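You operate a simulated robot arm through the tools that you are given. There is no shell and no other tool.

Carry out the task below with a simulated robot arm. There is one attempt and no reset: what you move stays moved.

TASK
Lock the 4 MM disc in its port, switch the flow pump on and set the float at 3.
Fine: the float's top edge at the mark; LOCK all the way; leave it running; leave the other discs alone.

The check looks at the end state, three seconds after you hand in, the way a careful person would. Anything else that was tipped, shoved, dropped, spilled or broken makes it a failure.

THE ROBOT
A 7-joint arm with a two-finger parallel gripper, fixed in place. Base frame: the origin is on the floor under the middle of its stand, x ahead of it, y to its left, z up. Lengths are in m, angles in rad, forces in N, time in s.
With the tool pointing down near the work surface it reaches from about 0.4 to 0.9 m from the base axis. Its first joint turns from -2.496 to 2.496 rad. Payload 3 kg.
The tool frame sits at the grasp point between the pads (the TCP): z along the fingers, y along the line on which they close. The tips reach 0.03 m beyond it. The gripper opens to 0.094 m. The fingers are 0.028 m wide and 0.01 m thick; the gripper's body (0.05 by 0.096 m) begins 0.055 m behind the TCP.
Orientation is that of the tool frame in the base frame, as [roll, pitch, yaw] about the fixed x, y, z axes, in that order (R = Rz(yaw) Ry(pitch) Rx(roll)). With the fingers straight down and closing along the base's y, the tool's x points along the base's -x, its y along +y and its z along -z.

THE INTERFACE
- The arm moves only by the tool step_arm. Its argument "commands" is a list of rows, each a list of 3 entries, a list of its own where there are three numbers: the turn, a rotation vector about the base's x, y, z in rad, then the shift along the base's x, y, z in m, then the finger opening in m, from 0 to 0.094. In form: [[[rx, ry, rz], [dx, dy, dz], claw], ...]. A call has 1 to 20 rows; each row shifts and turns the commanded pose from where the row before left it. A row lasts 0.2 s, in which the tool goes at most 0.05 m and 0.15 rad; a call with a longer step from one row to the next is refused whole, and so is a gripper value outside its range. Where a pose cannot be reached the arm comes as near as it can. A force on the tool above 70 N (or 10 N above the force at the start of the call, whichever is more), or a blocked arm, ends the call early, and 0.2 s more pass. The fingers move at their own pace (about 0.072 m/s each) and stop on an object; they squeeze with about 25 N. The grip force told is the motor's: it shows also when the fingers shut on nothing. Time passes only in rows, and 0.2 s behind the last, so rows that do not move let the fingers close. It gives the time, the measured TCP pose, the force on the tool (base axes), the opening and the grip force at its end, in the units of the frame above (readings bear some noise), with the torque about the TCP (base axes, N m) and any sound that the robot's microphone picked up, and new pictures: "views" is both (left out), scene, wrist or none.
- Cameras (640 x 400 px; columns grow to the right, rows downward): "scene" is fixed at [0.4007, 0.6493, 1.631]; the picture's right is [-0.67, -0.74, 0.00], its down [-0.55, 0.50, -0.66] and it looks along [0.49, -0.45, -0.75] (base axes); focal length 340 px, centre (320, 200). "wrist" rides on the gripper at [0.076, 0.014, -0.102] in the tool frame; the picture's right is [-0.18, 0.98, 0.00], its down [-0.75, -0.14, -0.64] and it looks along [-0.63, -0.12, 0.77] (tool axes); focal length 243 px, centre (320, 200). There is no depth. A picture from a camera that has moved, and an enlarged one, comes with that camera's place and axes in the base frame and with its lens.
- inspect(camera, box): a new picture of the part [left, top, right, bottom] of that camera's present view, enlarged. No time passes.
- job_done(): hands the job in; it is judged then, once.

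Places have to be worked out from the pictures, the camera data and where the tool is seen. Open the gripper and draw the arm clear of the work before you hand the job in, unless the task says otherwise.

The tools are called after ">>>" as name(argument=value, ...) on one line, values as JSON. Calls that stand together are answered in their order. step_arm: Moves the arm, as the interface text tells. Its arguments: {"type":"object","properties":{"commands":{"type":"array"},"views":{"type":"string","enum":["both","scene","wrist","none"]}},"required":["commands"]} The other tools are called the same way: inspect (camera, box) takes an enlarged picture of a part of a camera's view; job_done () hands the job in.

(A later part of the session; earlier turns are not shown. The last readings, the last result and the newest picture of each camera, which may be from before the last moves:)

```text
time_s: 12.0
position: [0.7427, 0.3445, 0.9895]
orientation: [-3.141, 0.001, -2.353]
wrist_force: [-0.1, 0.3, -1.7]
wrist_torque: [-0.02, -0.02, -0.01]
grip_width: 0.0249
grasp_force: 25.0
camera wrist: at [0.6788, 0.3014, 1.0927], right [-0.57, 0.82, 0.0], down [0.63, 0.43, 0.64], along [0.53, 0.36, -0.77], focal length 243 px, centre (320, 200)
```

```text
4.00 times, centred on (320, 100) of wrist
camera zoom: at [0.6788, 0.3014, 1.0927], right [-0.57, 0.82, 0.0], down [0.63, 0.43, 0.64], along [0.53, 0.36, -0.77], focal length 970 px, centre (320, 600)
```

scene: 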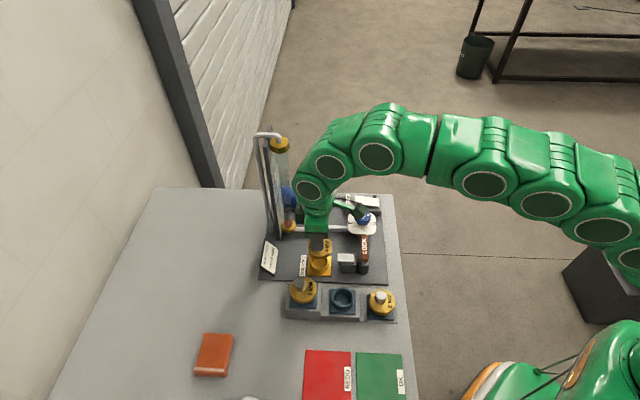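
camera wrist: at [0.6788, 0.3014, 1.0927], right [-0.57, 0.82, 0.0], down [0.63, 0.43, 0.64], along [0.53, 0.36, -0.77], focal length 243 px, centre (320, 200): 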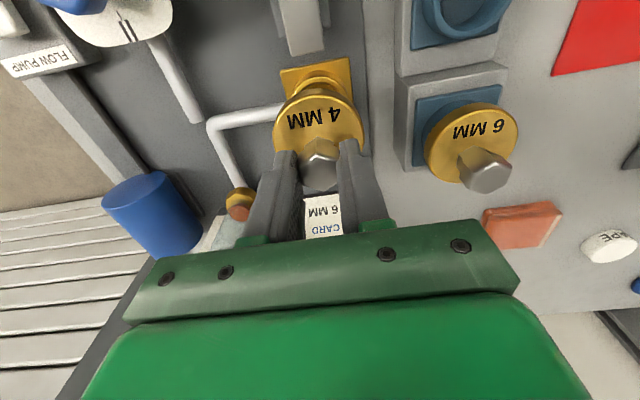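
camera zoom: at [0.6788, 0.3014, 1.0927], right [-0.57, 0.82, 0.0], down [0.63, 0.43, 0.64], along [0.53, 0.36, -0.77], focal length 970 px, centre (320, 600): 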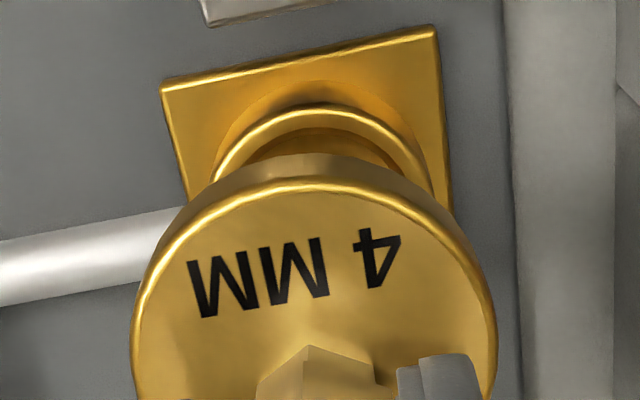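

The remaining offset is about 1 mm. I'll correct by (0.0003, 0.0013), lower 2.5 cm and check the force and both views.

>>> step_arm(commands=[[[0, 0, 0], [0.0003, 0.0013, 0], 0.015], [[0, 0, 0], [0, 0, -0.01], 0.015], [[0, 0, 0], [0, 0, -0.01], 0.015], [[0, 0, 0], [0, 0, -0.005], 0.015], [[0, 0, 0], [0, 0, 0], 0.015]], views="both")

>>> inspect(camera="scene", box=[300, 245, 340, 270])

>>> inspect(camera="wrist", box=[270, 50, 370, 150])

```text
time_s: 13.2
position: [0.7435, 0.3481, 0.9634]
orientation: [3.141, 0.0, -2.356]
wrist_force: [0.2, 0.4, -0.9]
wrist_torque: [0.02, -0.02, 0.01]
grip_width: 0.0253
grasp_force: 24.9
camera wrist: at [0.6796, 0.3029, 1.0669], right [-0.57, 0.82, 0.0], down [0.63, 0.43, 0.64], along [0.53, 0.36, -0.77], focal length 243 px, centre (320, 200)
```

scene: 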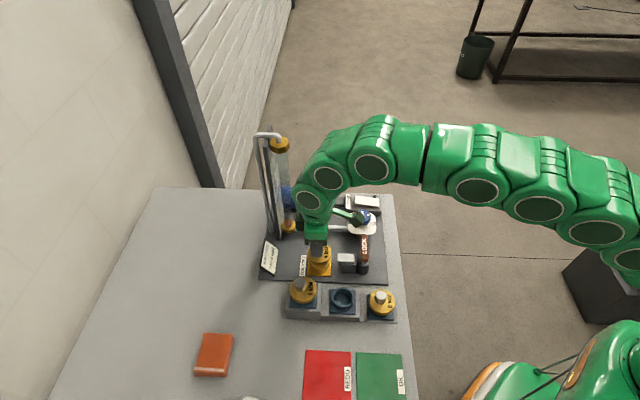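
wrist: 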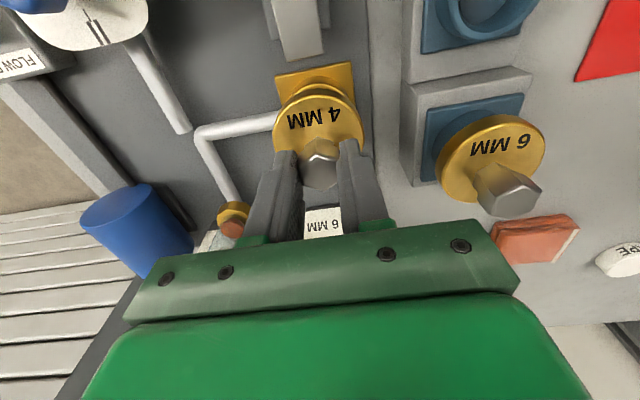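

```text
16.00 times, centred on (320, 258) of scene
camera zoom: at [0.4007, 0.6493, 1.631], right [-0.67, -0.74, 0.0], down [-0.55, 0.5, -0.66], along [0.49, -0.45, -0.75], focal length 5446 px, centre (320, -720)
```

zoom: 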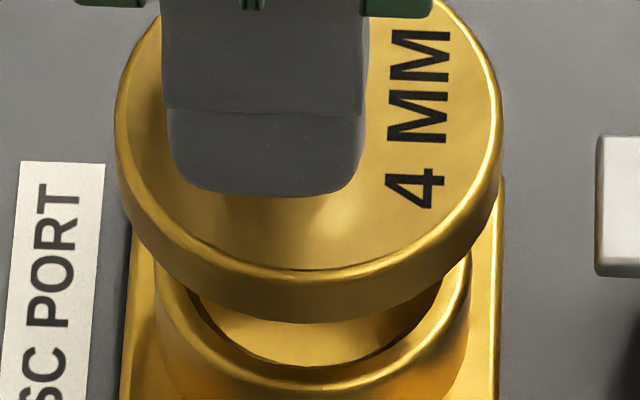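

```text
4.00 times, centred on (320, 100) of wrist
camera zoom: at [0.6796, 0.3029, 1.0669], right [-0.57, 0.82, 0.0], down [0.63, 0.43, 0.64], along [0.53, 0.36, -0.77], focal length 970 px, centre (320, 600)
```

zoom: 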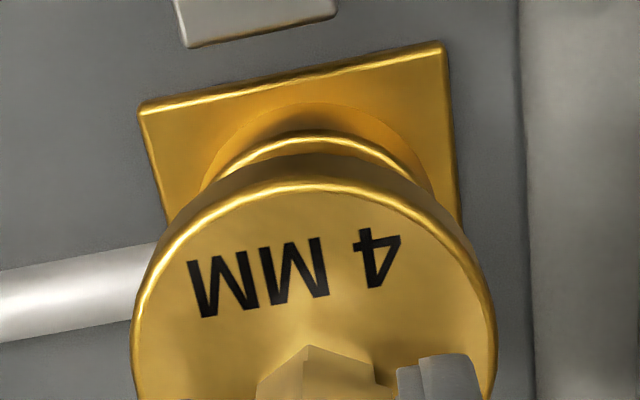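

The disc is centred over the port within about half a millimetre in both views, with its flange about 29 mm above the ring. I'll go down in small steps and watch the force.

>>> step_arm(commands=[[[0, 0, 0], [0, -0.0003, -0.004], 0.015], [[0, 0, 0], [0, 0, -0.004], 0.015], [[0, 0, 0], [0, 0, -0.004], 0.015], [[0, 0, 0], [0, 0, -0.003], 0.015], [[0, 0, 0], [0, 0, 0], 0.015]], views="both")

>>> inspect(camera="scene", box=[300, 250, 340, 275])

>>> inspect(camera="wrist", box=[270, 50, 370, 150])

```text
time_s: 14.4
position: [0.743, 0.348, 0.9478]
orientation: [3.141, -0.001, -2.354]
wrist_force: [0.8, -0.2, -1.8]
wrist_torque: [-0.01, 0.0, 0.0]
grip_width: 0.0249
grasp_force: 25.4
camera wrist: at [0.68, 0.3031, 1.051], right [-0.57, 0.82, 0.0], down [0.63, 0.43, 0.64], along [0.53, 0.36, -0.77], focal length 243 px, centre (320, 200)
```

scene: 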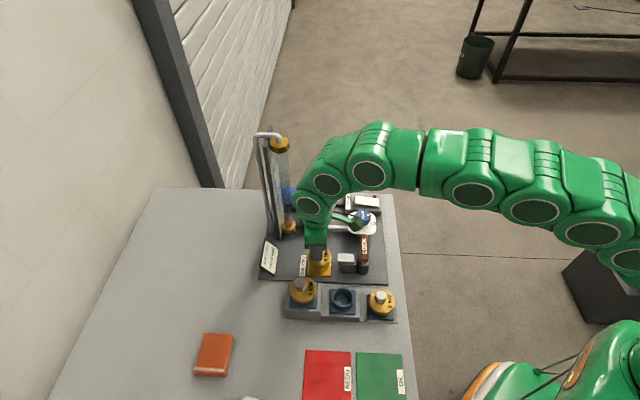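
wrist: 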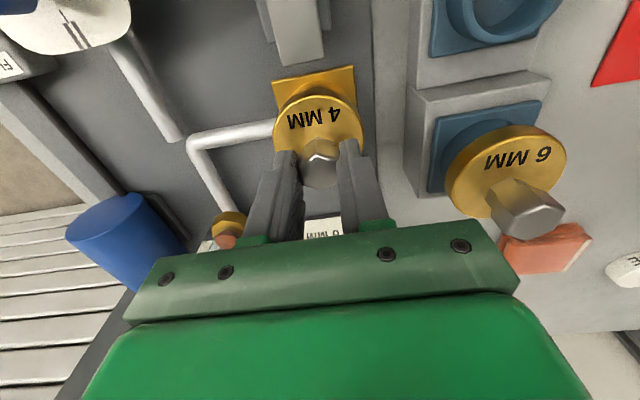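

```text
16.00 times, centred on (320, 262) of scene
camera zoom: at [0.4007, 0.6493, 1.631], right [-0.67, -0.74, 0.0], down [-0.55, 0.5, -0.66], along [0.49, -0.45, -0.75], focal length 5446 px, centre (320, -800)
```

zoom: 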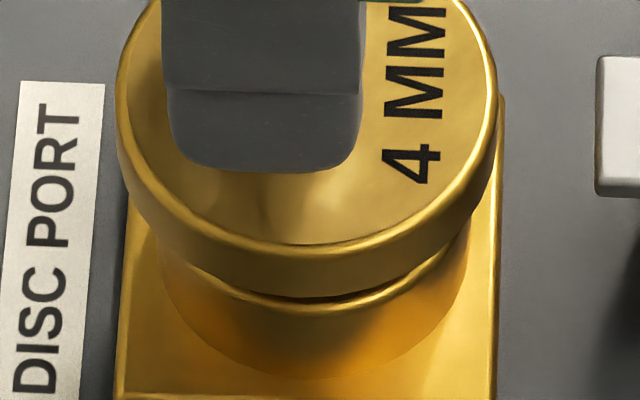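

```text
4.00 times, centred on (320, 100) of wrist
camera zoom: at [0.68, 0.3031, 1.051], right [-0.57, 0.82, 0.0], down [0.63, 0.43, 0.64], along [0.53, 0.36, -0.77], focal length 970 px, centre (320, 600)
```

zoom: 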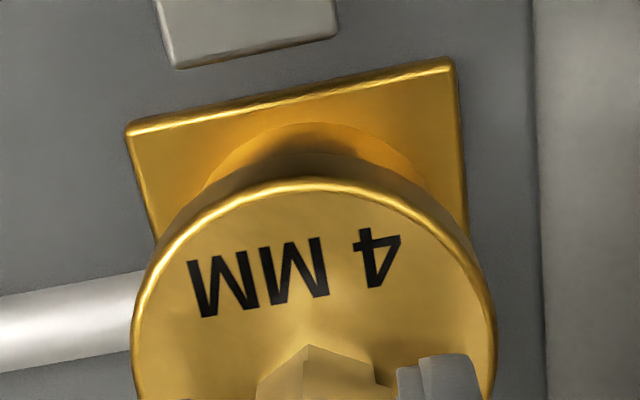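

There is no contact yet and the disc sits about 0.8 mm off towards scene-left. I'll nudge it back and continue lowering gently towards the expected seat at about z 0.934.

>>> step_arm(commands=[[[0, 0, 0], [-0.0005, -0.0006, 0], 0.015], [[0, 0, 0], [0, 0, -0.003], 0.015], [[0, 0, 0], [0, 0, -0.003], 0.015], [[0, 0, 0], [0, 0, -0.002], 0.015], [[0, 0, 0], [0, 0, 0], 0.015]], views="scene")

>>> inspect(camera="scene", box=[300, 250, 340, 275])

```text
time_s: 15.6
position: [0.7426, 0.3475, 0.9388]
orientation: [3.141, 0.0, -2.353]
wrist_force: [-0.3, -0.3, -1.9]
wrist_torque: [0.01, -0.01, 0.01]
grip_width: 0.0247
grasp_force: 24.7
```

scene: 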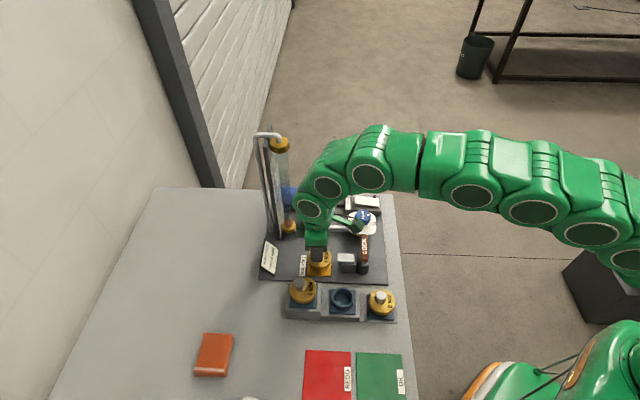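

```text
16.00 times, centred on (320, 262) of scene
camera zoom: at [0.4007, 0.6493, 1.631], right [-0.67, -0.74, 0.0], down [-0.55, 0.5, -0.66], along [0.49, -0.45, -0.75], focal length 5446 px, centre (320, -800)
```

zoom: 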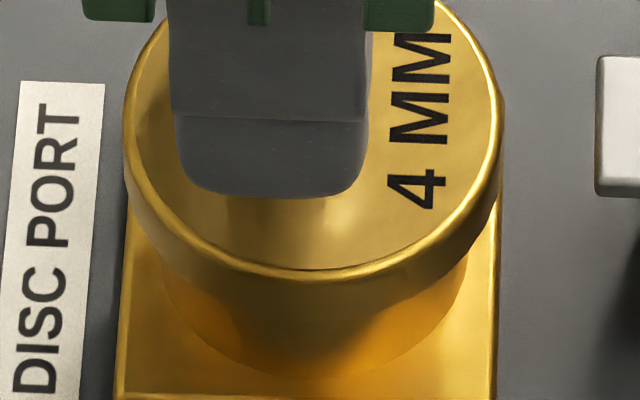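

The disc is now laterally exact and nearly seated, with no contact force yet. I'll continue in 1–2 mm steps.

>>> step_arm(commands=[[[0, 0, 0], [0, 0, -0.002], 0.015], [[0, 0, 0], [0, 0, 0], 0.015]], views="none")

>>> step_arm(commands=[[[0, 0, 0], [0, 0, -0.0015], 0.015], [[0, 0, 0], [0, 0, 0], 0.015]], views="none")

>>> step_arm(commands=[[[0, 0, 0], [0, 0, -0.001], 0.015], [[0, 0, 0], [0, 0, 0], 0.015]], views="scene")

>>> inspect(camera="scene", box=[300, 250, 340, 275])

```text
time_s: 16.2
position: [0.743, 0.3469, 0.9375]
orientation: [-3.141, -0.001, -2.353]
wrist_force: [1.1, -0.8, -0.9]
wrist_torque: [-0.03, -0.06, 0.01]
grip_width: 0.0249
grasp_force: 25.1
```

```text
time_s: 16.8
position: [0.7436, 0.3469, 0.9362]
orientation: [-3.14, 0.001, -2.354]
wrist_force: [1.6, -0.5, -1.9]
wrist_torque: [-0.01, -0.06, 0.02]
grip_width: 0.0248
grasp_force: 24.7
```

```text
time_s: 17.4
position: [0.7441, 0.3465, 0.9353]
orientation: [3.141, 0.0, -2.353]
wrist_force: [-1.2, 0.3, 5.6]
wrist_torque: [-0.05, 0.24, 0.02]
grip_width: 0.0248
grasp_force: 24.9
```

scene: 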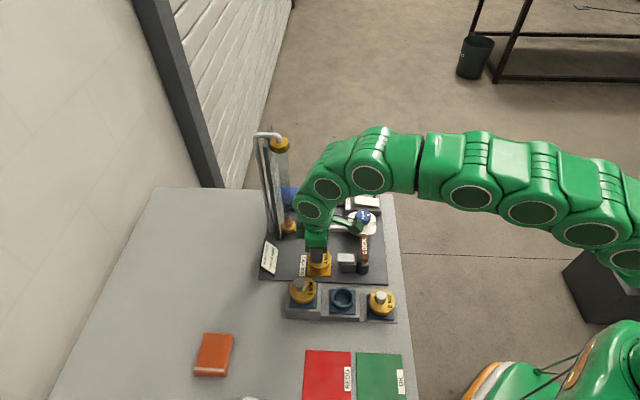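

```text
16.00 times, centred on (320, 262) of scene
camera zoom: at [0.4007, 0.6493, 1.631], right [-0.67, -0.74, 0.0], down [-0.55, 0.5, -0.66], along [0.49, -0.45, -0.75], focal length 5446 px, centre (320, -800)
```

zoom: 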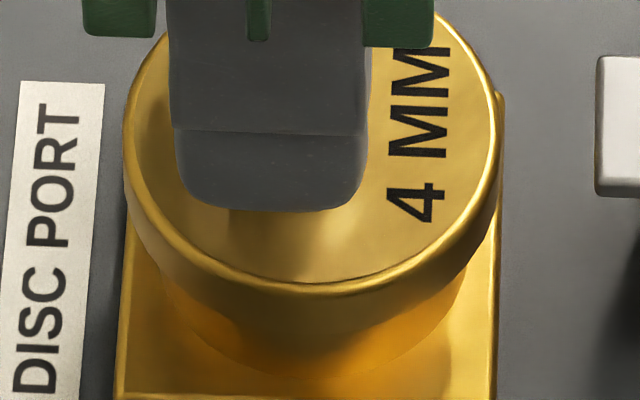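

Contact came at z 0.935, as expected for seating, with a slightly one-sided torque. I'll check closely in both views that the flange rests on the ring.

>>> inspect(camera="scene", box=[308, 262, 332, 277])

>>> inspect(camera="wrist", box=[270, 60, 370, 120])

>>> inspect(camera="scene", box=[285, 275, 325, 312])

```text
16.00 times, centred on (320, 270) of scene
camera zoom: at [0.4007, 0.6493, 1.631], right [-0.67, -0.74, 0.0], down [-0.55, 0.5, -0.66], along [0.49, -0.45, -0.75], focal length 5446 px, centre (320, -912)
```

zoom: 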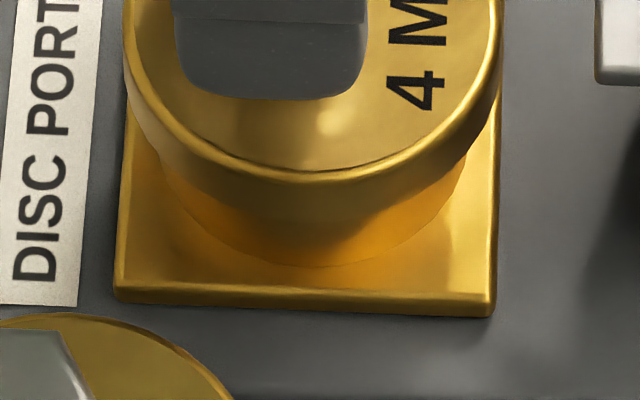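

```text
6.40 times, centred on (320, 90) of wrist
camera zoom: at [0.6796, 0.3021, 1.0391], right [-0.57, 0.82, 0.0], down [0.63, 0.43, 0.64], along [0.53, 0.36, -0.77], focal length 1553 px, centre (320, 904)
```

zoom: 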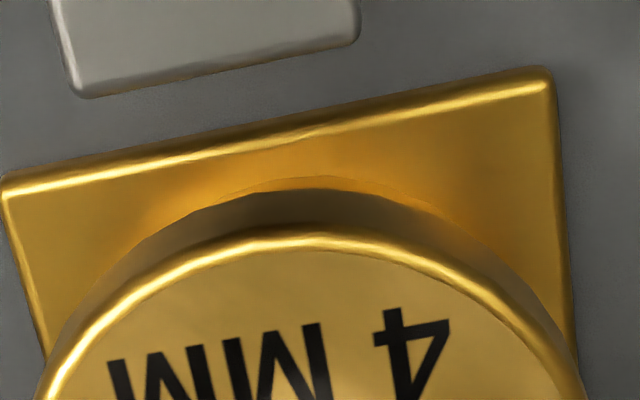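

```text
10.81 times, centred on (305, 294) of scene
camera zoom: at [0.4007, 0.6493, 1.631], right [-0.67, -0.74, 0.0], down [-0.55, 0.5, -0.66], along [0.49, -0.45, -0.75], focal length 3680 px, centre (482, -811)
```

zoom: 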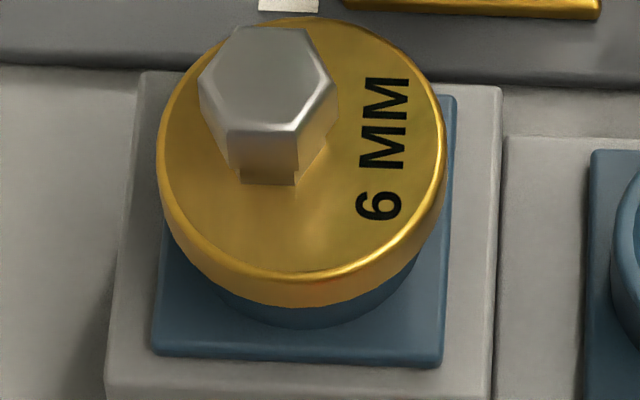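

The flange edge is hard to make out, so I'll look at much higher magnification at the gap between the flange and the ring.

>>> inspect(camera="scene", box=[312, 267, 328, 277])

>>> inspect(camera="wrist", box=[290, 75, 350, 110])

>>> inspect(camera="scene", box=[296, 296, 312, 306])

```text
16.00 times, centred on (320, 272) of scene
camera zoom: at [0.4007, 0.6493, 1.631], right [-0.67, -0.74, 0.0], down [-0.55, 0.5, -0.66], along [0.49, -0.45, -0.75], focal length 5446 px, centre (320, -952)
```

zoom: 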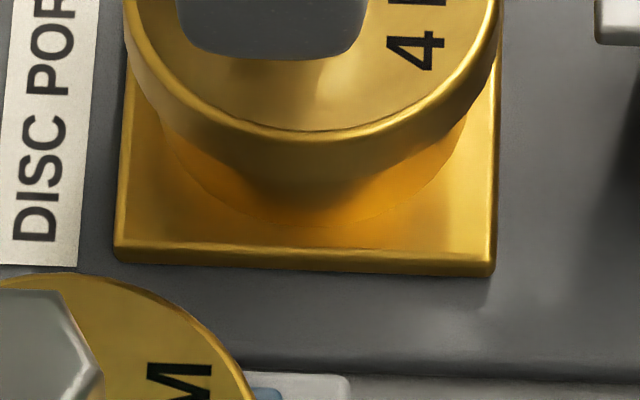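

```text
10.67 times, centred on (320, 92) of wrist
camera zoom: at [0.6796, 0.3021, 1.0391], right [-0.57, 0.82, 0.0], down [0.63, 0.43, 0.64], along [0.53, 0.36, -0.77], focal length 2588 px, centre (320, 1347)
```

zoom: 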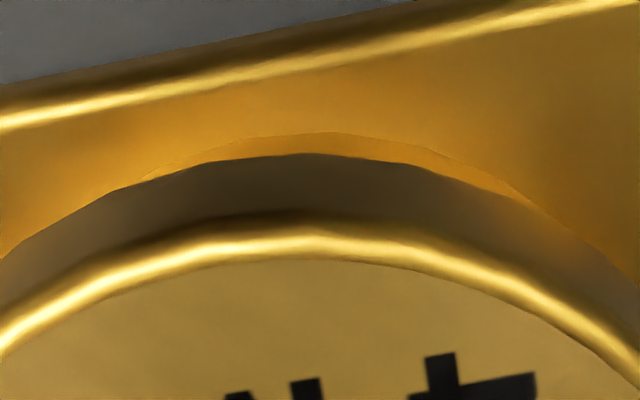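

```text
16.00 times, centred on (304, 301) of scene
camera zoom: at [0.4007, 0.6493, 1.631], right [-0.67, -0.74, 0.0], down [-0.55, 0.5, -0.66], along [0.49, -0.45, -0.75], focal length 5446 px, centre (576, -1416)
```

zoom: 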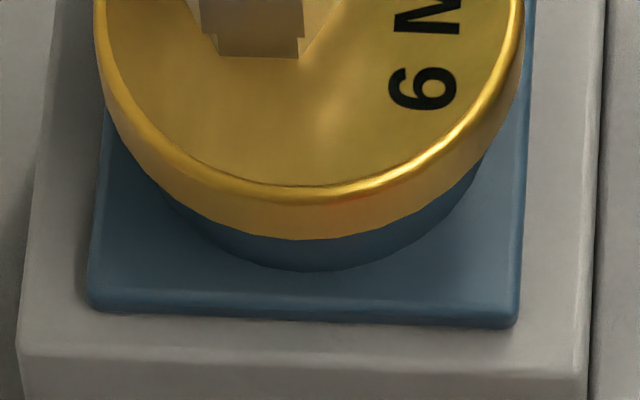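

The heights agree with a seated disc: contact came at 0.935, and comparing with the blue seat predicts 0.936±0.002. I'll release to 0.045 and look whether the disc stays level and still.

>>> step_arm(commands=[[[0, 0, 0], [0, 0, 0.0005], 0.045], [[0, 0, 0], [0, 0, 0], 0.045], [[0, 0, 0], [0, 0, 0], 0.045]], views="both")

>>> inspect(camera="scene", box=[300, 250, 340, 275])

>>> inspect(camera="wrist", box=[240, 60, 400, 160])

```text
time_s: 18.2
position: [0.7417, 0.3453, 0.9365]
orientation: [-3.141, 0.0, -2.356]
wrist_force: [1.3, 0.2, -0.2]
wrist_torque: [0.02, 0.02, -0.01]
grip_width: 0.0449
grasp_force: 0.1
camera wrist: at [0.6796, 0.3021, 1.0395], right [-0.57, 0.82, 0.0], down [0.63, 0.43, 0.64], along [0.53, 0.36, -0.77], focal length 243 px, centre (320, 200)
```

scene: 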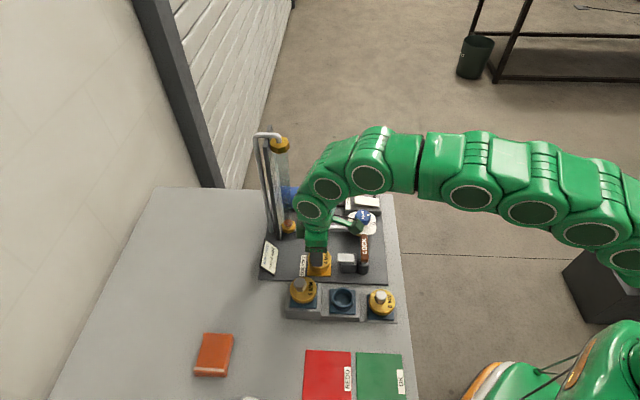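
wrist: 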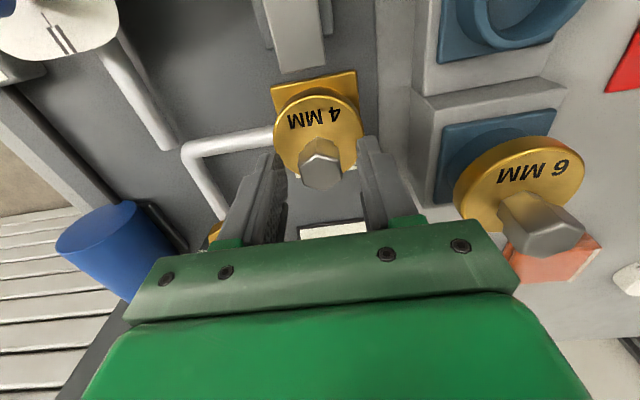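

```text
16.00 times, centred on (320, 262) of scene
camera zoom: at [0.4007, 0.6493, 1.631], right [-0.67, -0.74, 0.0], down [-0.55, 0.5, -0.66], along [0.49, -0.45, -0.75], focal length 5446 px, centre (320, -800)
```

zoom: 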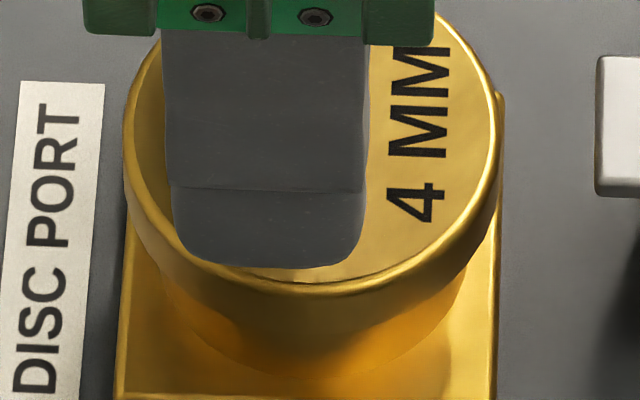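

```text
4.00 times, centred on (320, 110) of wrist
camera zoom: at [0.6796, 0.3021, 1.0395], right [-0.57, 0.82, 0.0], down [0.63, 0.43, 0.64], along [0.53, 0.36, -0.77], focal length 970 px, centre (320, 560)
```

zoom: 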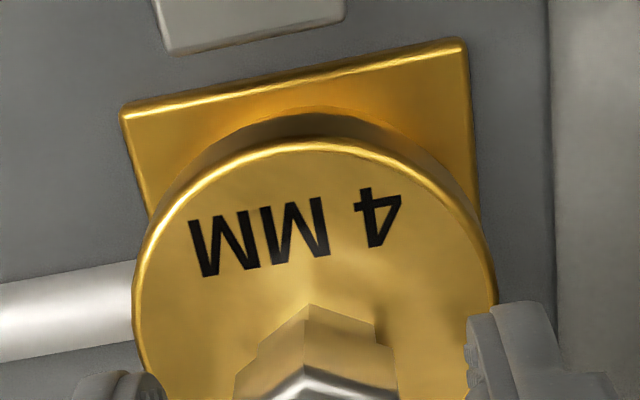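

The disc stayed put on release. I'll raise straight up, keeping the opening, and look at it unobstructed.

>>> step_arm(commands=[[[0, 0, 0], [0, 0, 0.01], 0.045], [[0, 0, 0], [0, 0, 0.02], 0.045], [[0, 0, 0], [0, 0, 0.03], 0.045], [[0, 0, 0], [-0.03, -0.02, 0.02], 0.045], [[0, 0, 0], [-0.04, -0.03, 0], 0.045], [[0, 0, 0], [-0.04, -0.03, 0], 0.045], [[0, 0, 0], [0, 0, 0], 0.045]], views="both")

>>> inspect(camera="scene", box=[300, 245, 340, 275])

>>> inspect(camera="wrist", box=[160, 60, 400, 220])

```text
time_s: 19.8
position: [0.6314, 0.2648, 1.0171]
orientation: [3.141, 0.002, -2.353]
wrist_force: [0.0, 1.0, -0.5]
wrist_torque: [-0.02, 0.0, -0.05]
grip_width: 0.0448
grasp_force: 0.0
camera wrist: at [0.5677, 0.2213, 1.1201], right [-0.57, 0.82, 0.0], down [0.63, 0.43, 0.64], along [0.53, 0.36, -0.77], focal length 243 px, centre (320, 200)
```

scene: 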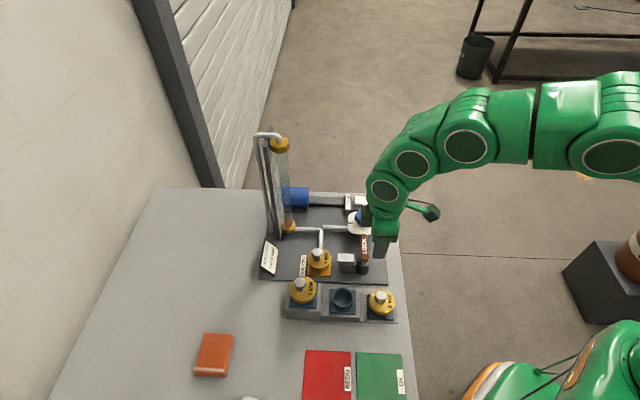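
wrist: 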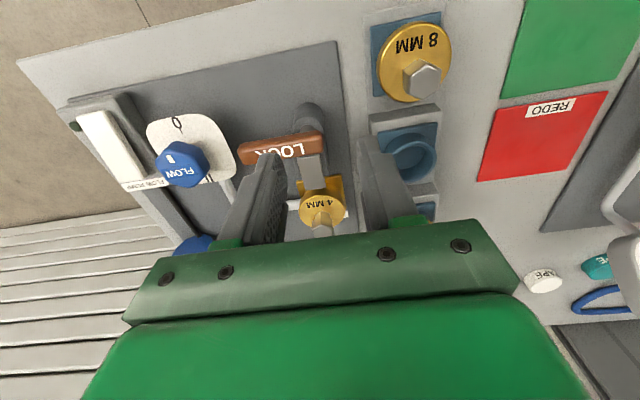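

```text
13.33 times, centred on (320, 260) of scene
camera zoom: at [0.4007, 0.6493, 1.631], right [-0.67, -0.74, 0.0], down [-0.55, 0.5, -0.66], along [0.49, -0.45, -0.75], focal length 4538 px, centre (320, -600)
```

zoom: 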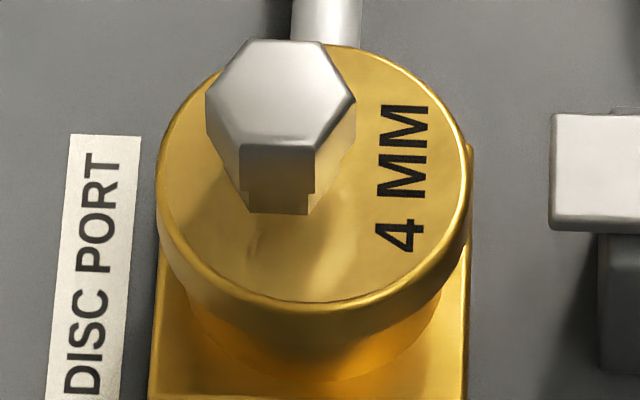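

```text
2.50 times, centred on (280, 140) of wrist
camera zoom: at [0.5677, 0.2213, 1.1201], right [-0.57, 0.82, 0.0], down [0.63, 0.43, 0.64], along [0.53, 0.36, -0.77], focal length 606 px, centre (420, 350)
```

zoom: 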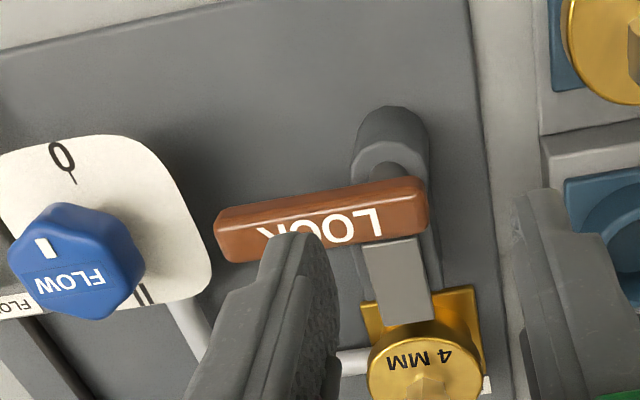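

The disc sits level on the port. Before locking I want a more horizontal view of the port and of the flow scale, so I'll tilt the tool about 0.6 rad with the fingers pointing forward, and look from the base side.

>>> step_arm(commands=[[[0, 0, 0], [0.0, -0.0, 0.04], 0.094], [[0.106, -0.106, 0], [0.02, -0.017, 0], 0.094], [[0.106, -0.106, 0], [0.02, -0.017, 0], 0.094], [[0.106, -0.106, 0], [0.02, -0.017, -0.005], 0.094], [[0.106, -0.106, 0], [0.02, -0.017, -0.005], 0.094], [[0, 0, 0.1], [0, 0, 0], 0.094], [[0, 0, 0], [0, 0, 0], 0.094]], views="both")

>>> inspect(camera="wrist", box=[160, 0, 480, 240])

```text
time_s: 21.4
position: [0.713, 0.1985, 1.046]
orientation: [3.141, 0.601, -2.254]
wrist_force: [1.1, -0.9, 0.0]
wrist_torque: [0.02, -0.01, 0.03]
grip_width: 0.0939
grasp_force: 0.1
camera wrist: at [0.6257, 0.1138, 1.0885], right [-0.67, 0.74, 0.1], down [0.27, 0.11, 0.96], along [0.69, 0.66, -0.28], focal length 243 px, centre (320, 200)
```

scene: 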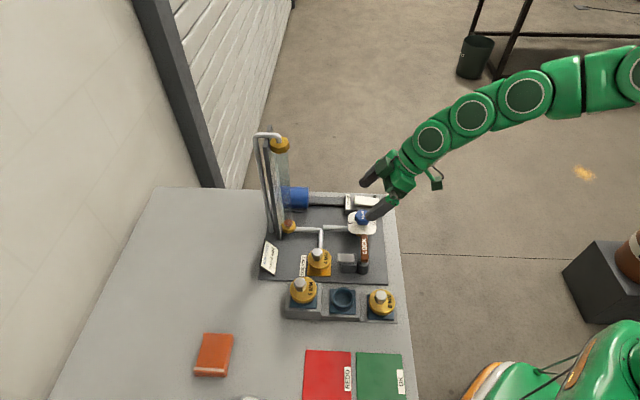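
wrist: 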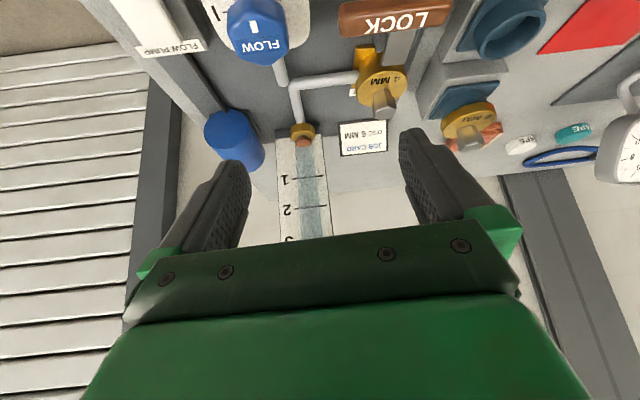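

```text
1.67 times, centred on (320, 120) of wrist
camera zoom: at [0.6257, 0.1138, 1.0885], right [-0.67, 0.74, 0.1], down [0.27, 0.11, 0.96], along [0.69, 0.66, -0.28], focal length 404 px, centre (320, 333)
```

zoom: 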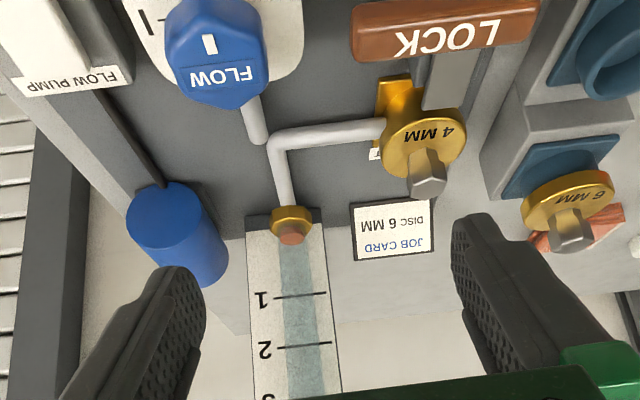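

This view shows the scale marks 1, 2 and 3 with the float at the bottom. I'll zoom in on the disc in the port, the lever and the 6 MM reference.

>>> inspect(camera="wrist", box=[330, 20, 426, 120])

>>> inspect(camera="wrist", box=[420, 70, 516, 160])

>>> inspect(camera="wrist", box=[200, 0, 440, 90])

```text
4.00 times, centred on (378, 70) of wrist
camera zoom: at [0.6257, 0.1138, 1.0885], right [-0.67, 0.74, 0.1], down [0.27, 0.11, 0.96], along [0.69, 0.66, -0.28], focal length 970 px, centre (88, 720)
```

zoom: 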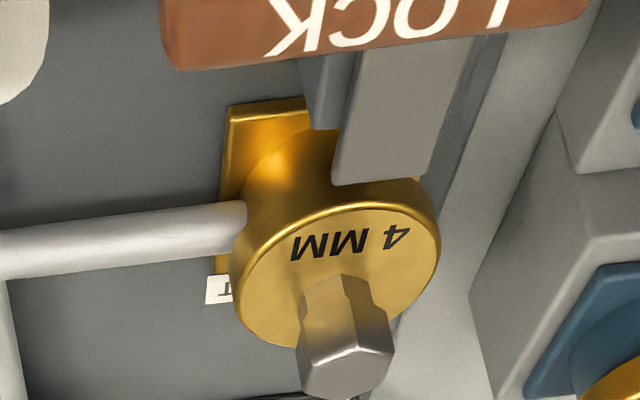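

```text
4.44 times, centred on (468, 115) of wrist
camera zoom: at [0.6257, 0.1138, 1.0885], right [-0.67, 0.74, 0.1], down [0.27, 0.11, 0.96], along [0.69, 0.66, -0.28], focal length 1078 px, centre (-338, 578)
```

zoom: 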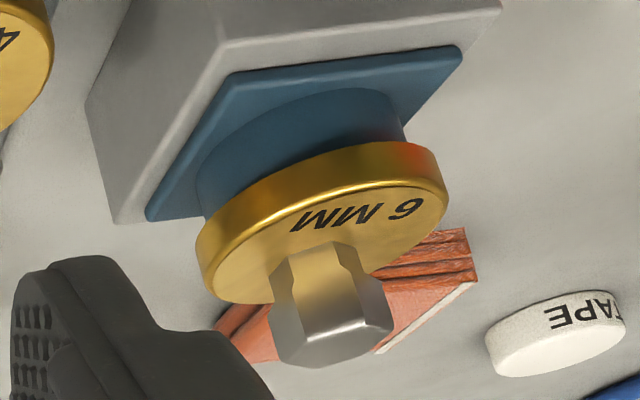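

```text
2.67 times, centred on (320, 45) of wrist
camera zoom: at [0.6257, 0.1138, 1.0885], right [-0.67, 0.74, 0.1], down [0.27, 0.11, 0.96], along [0.69, 0.66, -0.28], focal length 647 px, centre (320, 613)
```

zoom: 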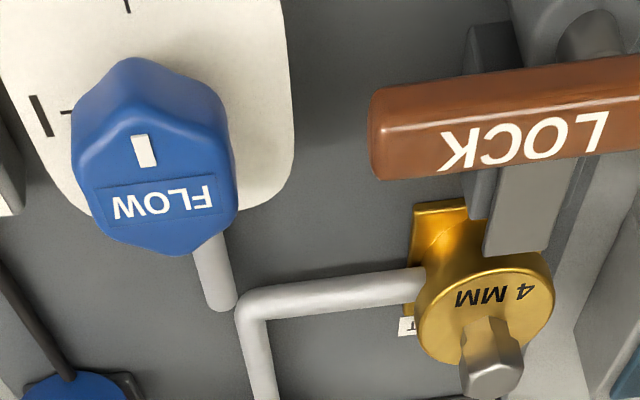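

To double-check the seating I'll compare the disc-to-base height of the 4 MM disc in the port against the 6 MM and 8 MM discs in their seats.

>>> inspect(camera="scene", box=[305, 255, 337, 275])

>>> inspect(camera="scene", box=[288, 285, 320, 305])

>>> inspect(camera="scene", box=[366, 298, 398, 318])

```text
16.00 times, centred on (321, 265) of scene
camera zoom: at [0.4007, 0.6493, 1.631], right [-0.67, -0.74, 0.0], down [-0.55, 0.5, -0.66], along [0.49, -0.45, -0.75], focal length 5446 px, centre (304, -840)
```

zoom: 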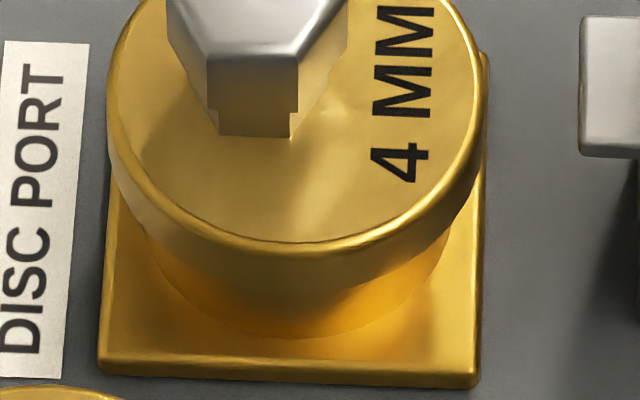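

```text
16.00 times, centred on (304, 295) of scene
camera zoom: at [0.4007, 0.6493, 1.631], right [-0.67, -0.74, 0.0], down [-0.55, 0.5, -0.66], along [0.49, -0.45, -0.75], focal length 5446 px, centre (576, -1320)
```

zoom: 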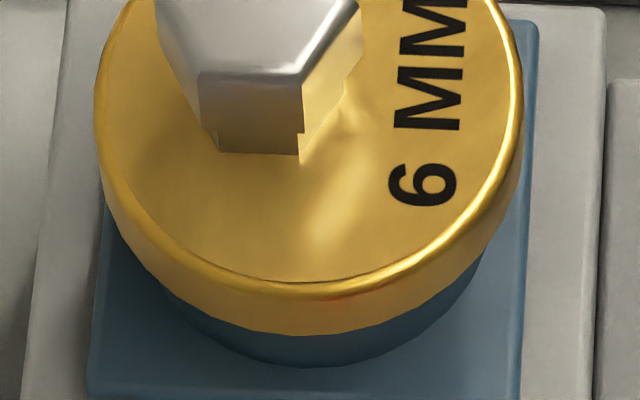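

```text
16.00 times, centred on (382, 308) of scene
camera zoom: at [0.4007, 0.6493, 1.631], right [-0.67, -0.74, 0.0], down [-0.55, 0.5, -0.66], along [0.49, -0.45, -0.75], focal length 5446 px, centre (-672, -1528)
```

zoom: 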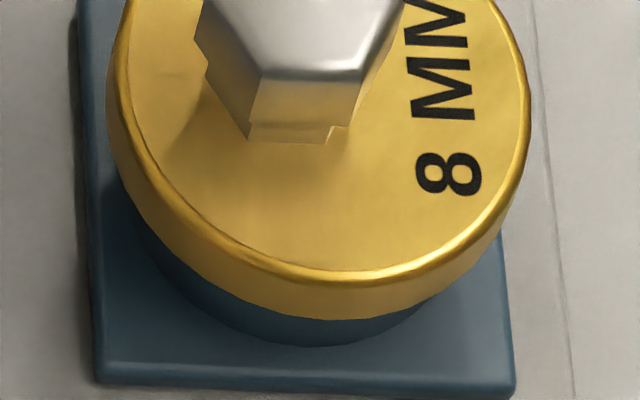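

The 4 MM disc's height above its base matches the seated 6 MM and 8 MM discs within 1–2 mm, so it is seated. Next is the lever: I place its pivot near (0.655, 0.273) and its far end near (0.70, 0.226), top z 0.924. I'll bring the tool upright, turn it to yaw 2.356 so the fingers straddle the lever, and hover above the lever end.

>>> step_arm(commands=[[[-0.0932, 0.076, 0], [0, 0, 0], 0.094], [[-0.0932, 0.076, 0], [0, 0, 0], 0.094], [[-0.0932, 0.076, 0], [0, 0, 0], 0.094], [[-0.0932, 0.076, 0], [0, 0, 0], 0.094], [[-0.0932, 0.076, 0], [0, 0, 0], 0.094], [[0, 0, -0.1394], [0, 0, 0], 0.06], [[0, 0, -0.1394], [0, 0, 0], 0.06], [[0, 0, -0.1394], [0, 0, 0], 0.06], [[0, 0, -0.1394], [0, 0, 0], 0.06], [[0, 0, -0.1394], [0, 0, 0], 0.06], [[0, 0, -0.1394], [0, 0, 0], 0.06], [[0, 0, -0.1394], [-0.005, 0.008, 0], 0.06], [[0, 0, -0.1394], [-0.005, 0.008, 0], 0.06], [[0, 0, -0.1394], [-0.005, 0.008, 0], 0.06], [[0, 0, -0.1394], [-0.005, 0.008, 0], 0.06], [[0, 0, -0.1394], [-0.003, 0.0065, 0], 0.06], [[0, 0, -0.1394], [0, 0, 0], 0.06], [[0, 0, 0], [0, 0, 0], 0.06]], views="both")

>>> inspect(camera="wrist", box=[200, 40, 440, 220])

```text
time_s: 25.2
position: [0.6912, 0.2366, 1.0472]
orientation: [-3.14, -0.002, 2.351]
wrist_force: [-0.3, -0.2, -0.4]
wrist_torque: [-0.01, -0.02, 0.06]
grip_width: 0.0601
grasp_force: 0.0
camera wrist: at [0.6473, 0.3002, 1.1501], right [0.83, 0.56, 0.0], down [0.43, -0.63, 0.64], along [0.36, -0.53, -0.77], focal length 243 px, centre (320, 200)
```

scene: 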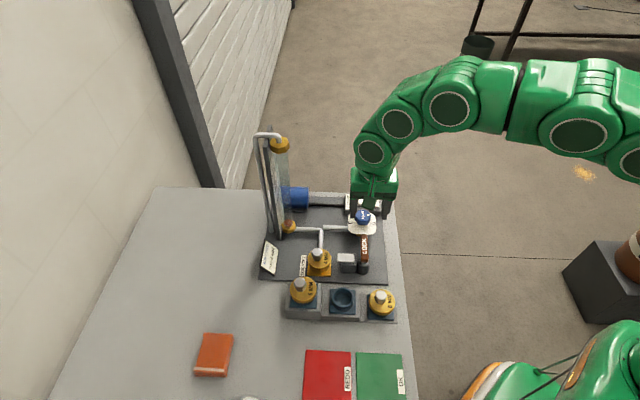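
wrist: 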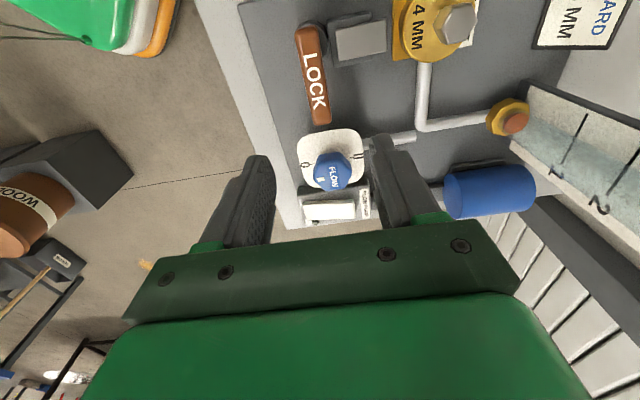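

```text
2.22 times, centred on (320, 130) of wrist
camera zoom: at [0.6473, 0.3002, 1.1501], right [0.83, 0.56, 0.0], down [0.43, -0.63, 0.64], along [0.36, -0.53, -0.77], focal length 539 px, centre (320, 356)
```

zoom: 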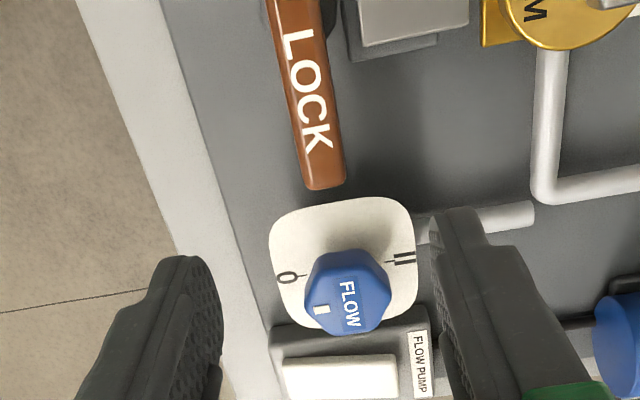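

The lever end is well centred between the fingers in this view. The dial also reads 0 on the base side, I on the far side and II on the tube side, so opening the flow means turning the knob counter-clockwise seen from above. I'll shift 5 mm towards the pivot and lower the half-open fingers around the lever as a loose cage.

>>> step_arm(commands=[[[0, 0, 0], [-0.0033, 0.0034, -0.015], 0.038], [[0, 0, 0], [0, 0, -0.025], 0.038], [[0, 0, 0], [0, 0, -0.025], 0.038], [[0, 0, 0], [0, 0, -0.02], 0.038], [[0, 0, 0], [0, 0, 0], 0.038]], views="both")

>>> inspect(camera="wrist", box=[200, 80, 440, 240])

>>> inspect(camera="scene", box=[330, 200, 390, 280])

```text
time_s: 26.4
position: [0.6884, 0.2393, 0.9616]
orientation: [-3.139, -0.001, 2.354]
wrist_force: [-0.1, 0.0, 0.7]
wrist_torque: [0.0, 0.01, -0.03]
grip_width: 0.0378
grasp_force: 0.1
camera wrist: at [0.6445, 0.3031, 1.0643], right [0.83, 0.56, 0.0], down [0.43, -0.63, 0.64], along [0.36, -0.53, -0.77], focal length 243 px, centre (320, 200)
```

scene: 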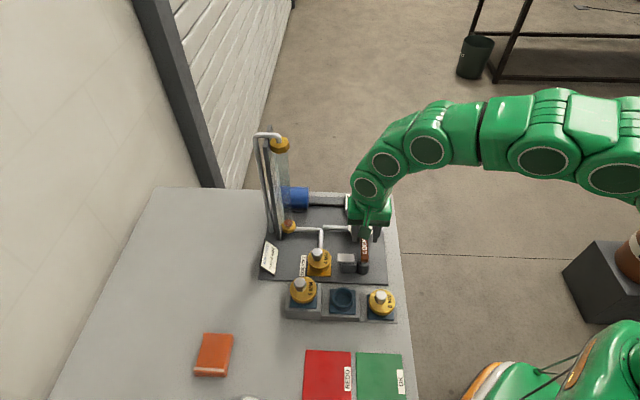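
wrist: 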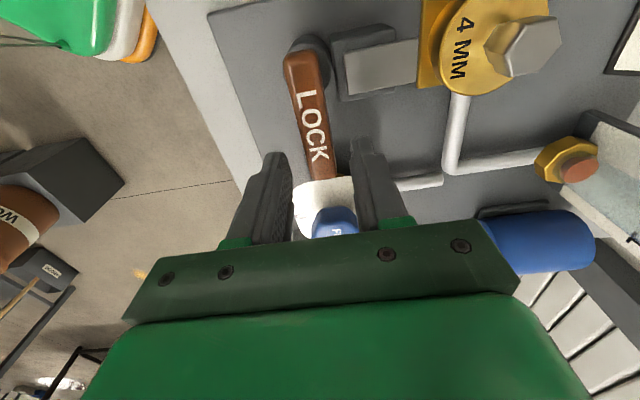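

```text
2.50 times, centred on (320, 160) of wrist
camera zoom: at [0.6445, 0.3031, 1.0643], right [0.83, 0.56, 0.0], down [0.43, -0.63, 0.64], along [0.36, -0.53, -0.77], focal length 606 px, centre (320, 300)
```

zoom: 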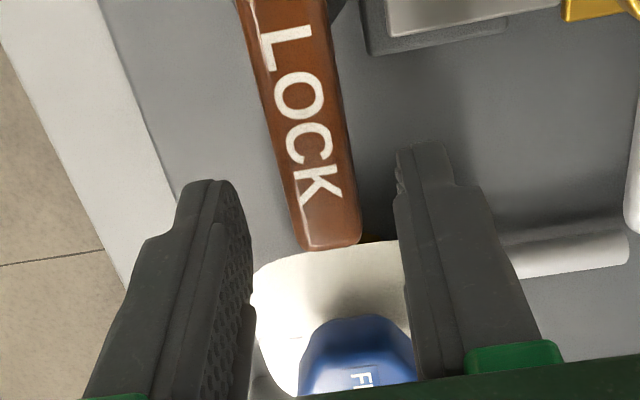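

```text
5.00 times, centred on (360, 240) of scene
camera zoom: at [0.4007, 0.6493, 1.631], right [-0.67, -0.74, 0.0], down [-0.55, 0.5, -0.66], along [0.49, -0.45, -0.75], focal length 1702 px, centre (120, 0)
```

zoom: 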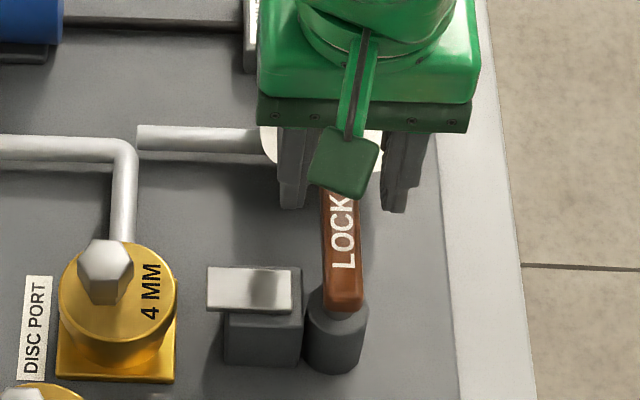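

The lever lies centred in the cage. I'll lower another 25 mm so the tips reach past the lever's sides.

>>> step_arm(commands=[[[0, 0, 0], [0, 0, -0.01], 0.038], [[0, 0, 0], [0, 0, -0.01], 0.038], [[0, 0, 0], [0, 0, -0.005], 0.03], [[0, 0, 0], [0, 0, 0], 0.03]], views="both")

>>> inspect(camera="wrist", box=[200, 80, 440, 240])

>>> inspect(camera="scene", box=[330, 200, 390, 280])

```text
time_s: 27.4
position: [0.6873, 0.2401, 0.9357]
orientation: [3.141, -0.003, 2.355]
wrist_force: [0.2, 0.7, -0.4]
wrist_torque: [0.0, 0.01, 0.0]
grip_width: 0.0301
grasp_force: 0.1
camera wrist: at [0.6444, 0.3038, 1.0395], right [0.83, 0.56, 0.0], down [0.43, -0.63, 0.64], along [0.36, -0.53, -0.77], focal length 243 px, centre (320, 200)
```

scene: 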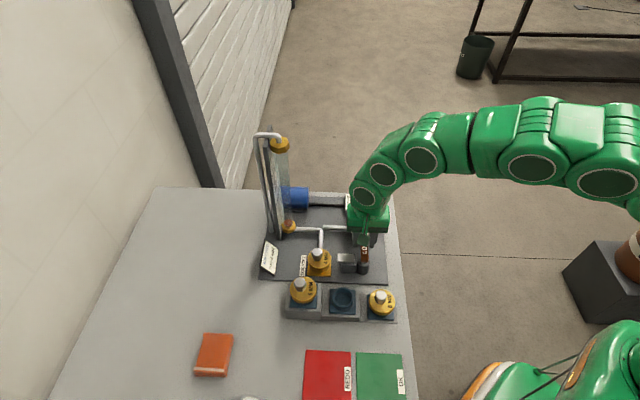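
wrist: 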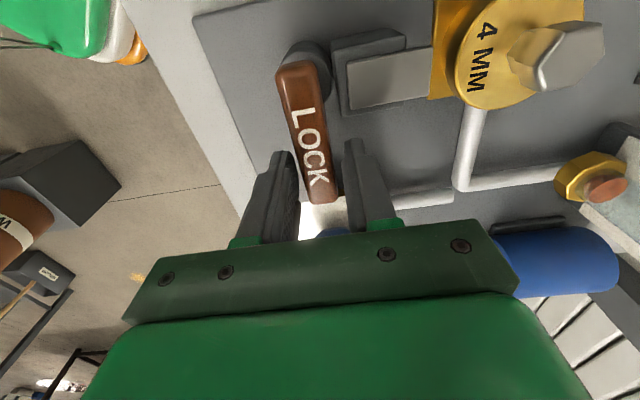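

```text
2.50 times, centred on (320, 160) of wrist
camera zoom: at [0.6444, 0.3038, 1.0395], right [0.83, 0.56, 0.0], down [0.43, -0.63, 0.64], along [0.36, -0.53, -0.77], focal length 606 px, centre (320, 300)
```

zoom: 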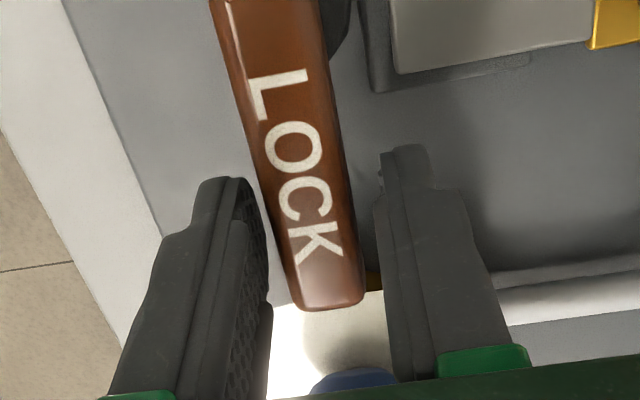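

```text
5.00 times, centred on (360, 240) of scene
camera zoom: at [0.4007, 0.6493, 1.631], right [-0.67, -0.74, 0.0], down [-0.55, 0.5, -0.66], along [0.49, -0.45, -0.75], focal length 1702 px, centre (120, 0)
```

zoom: 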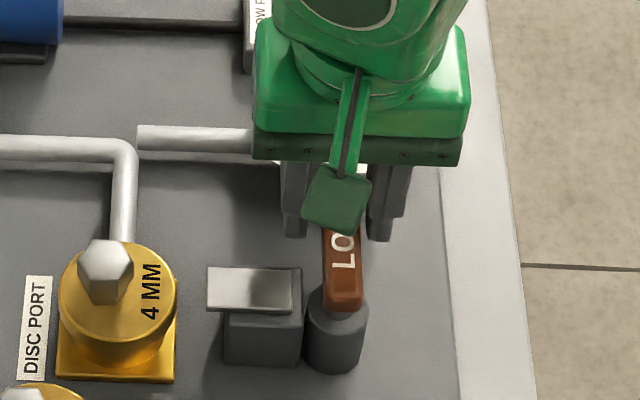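

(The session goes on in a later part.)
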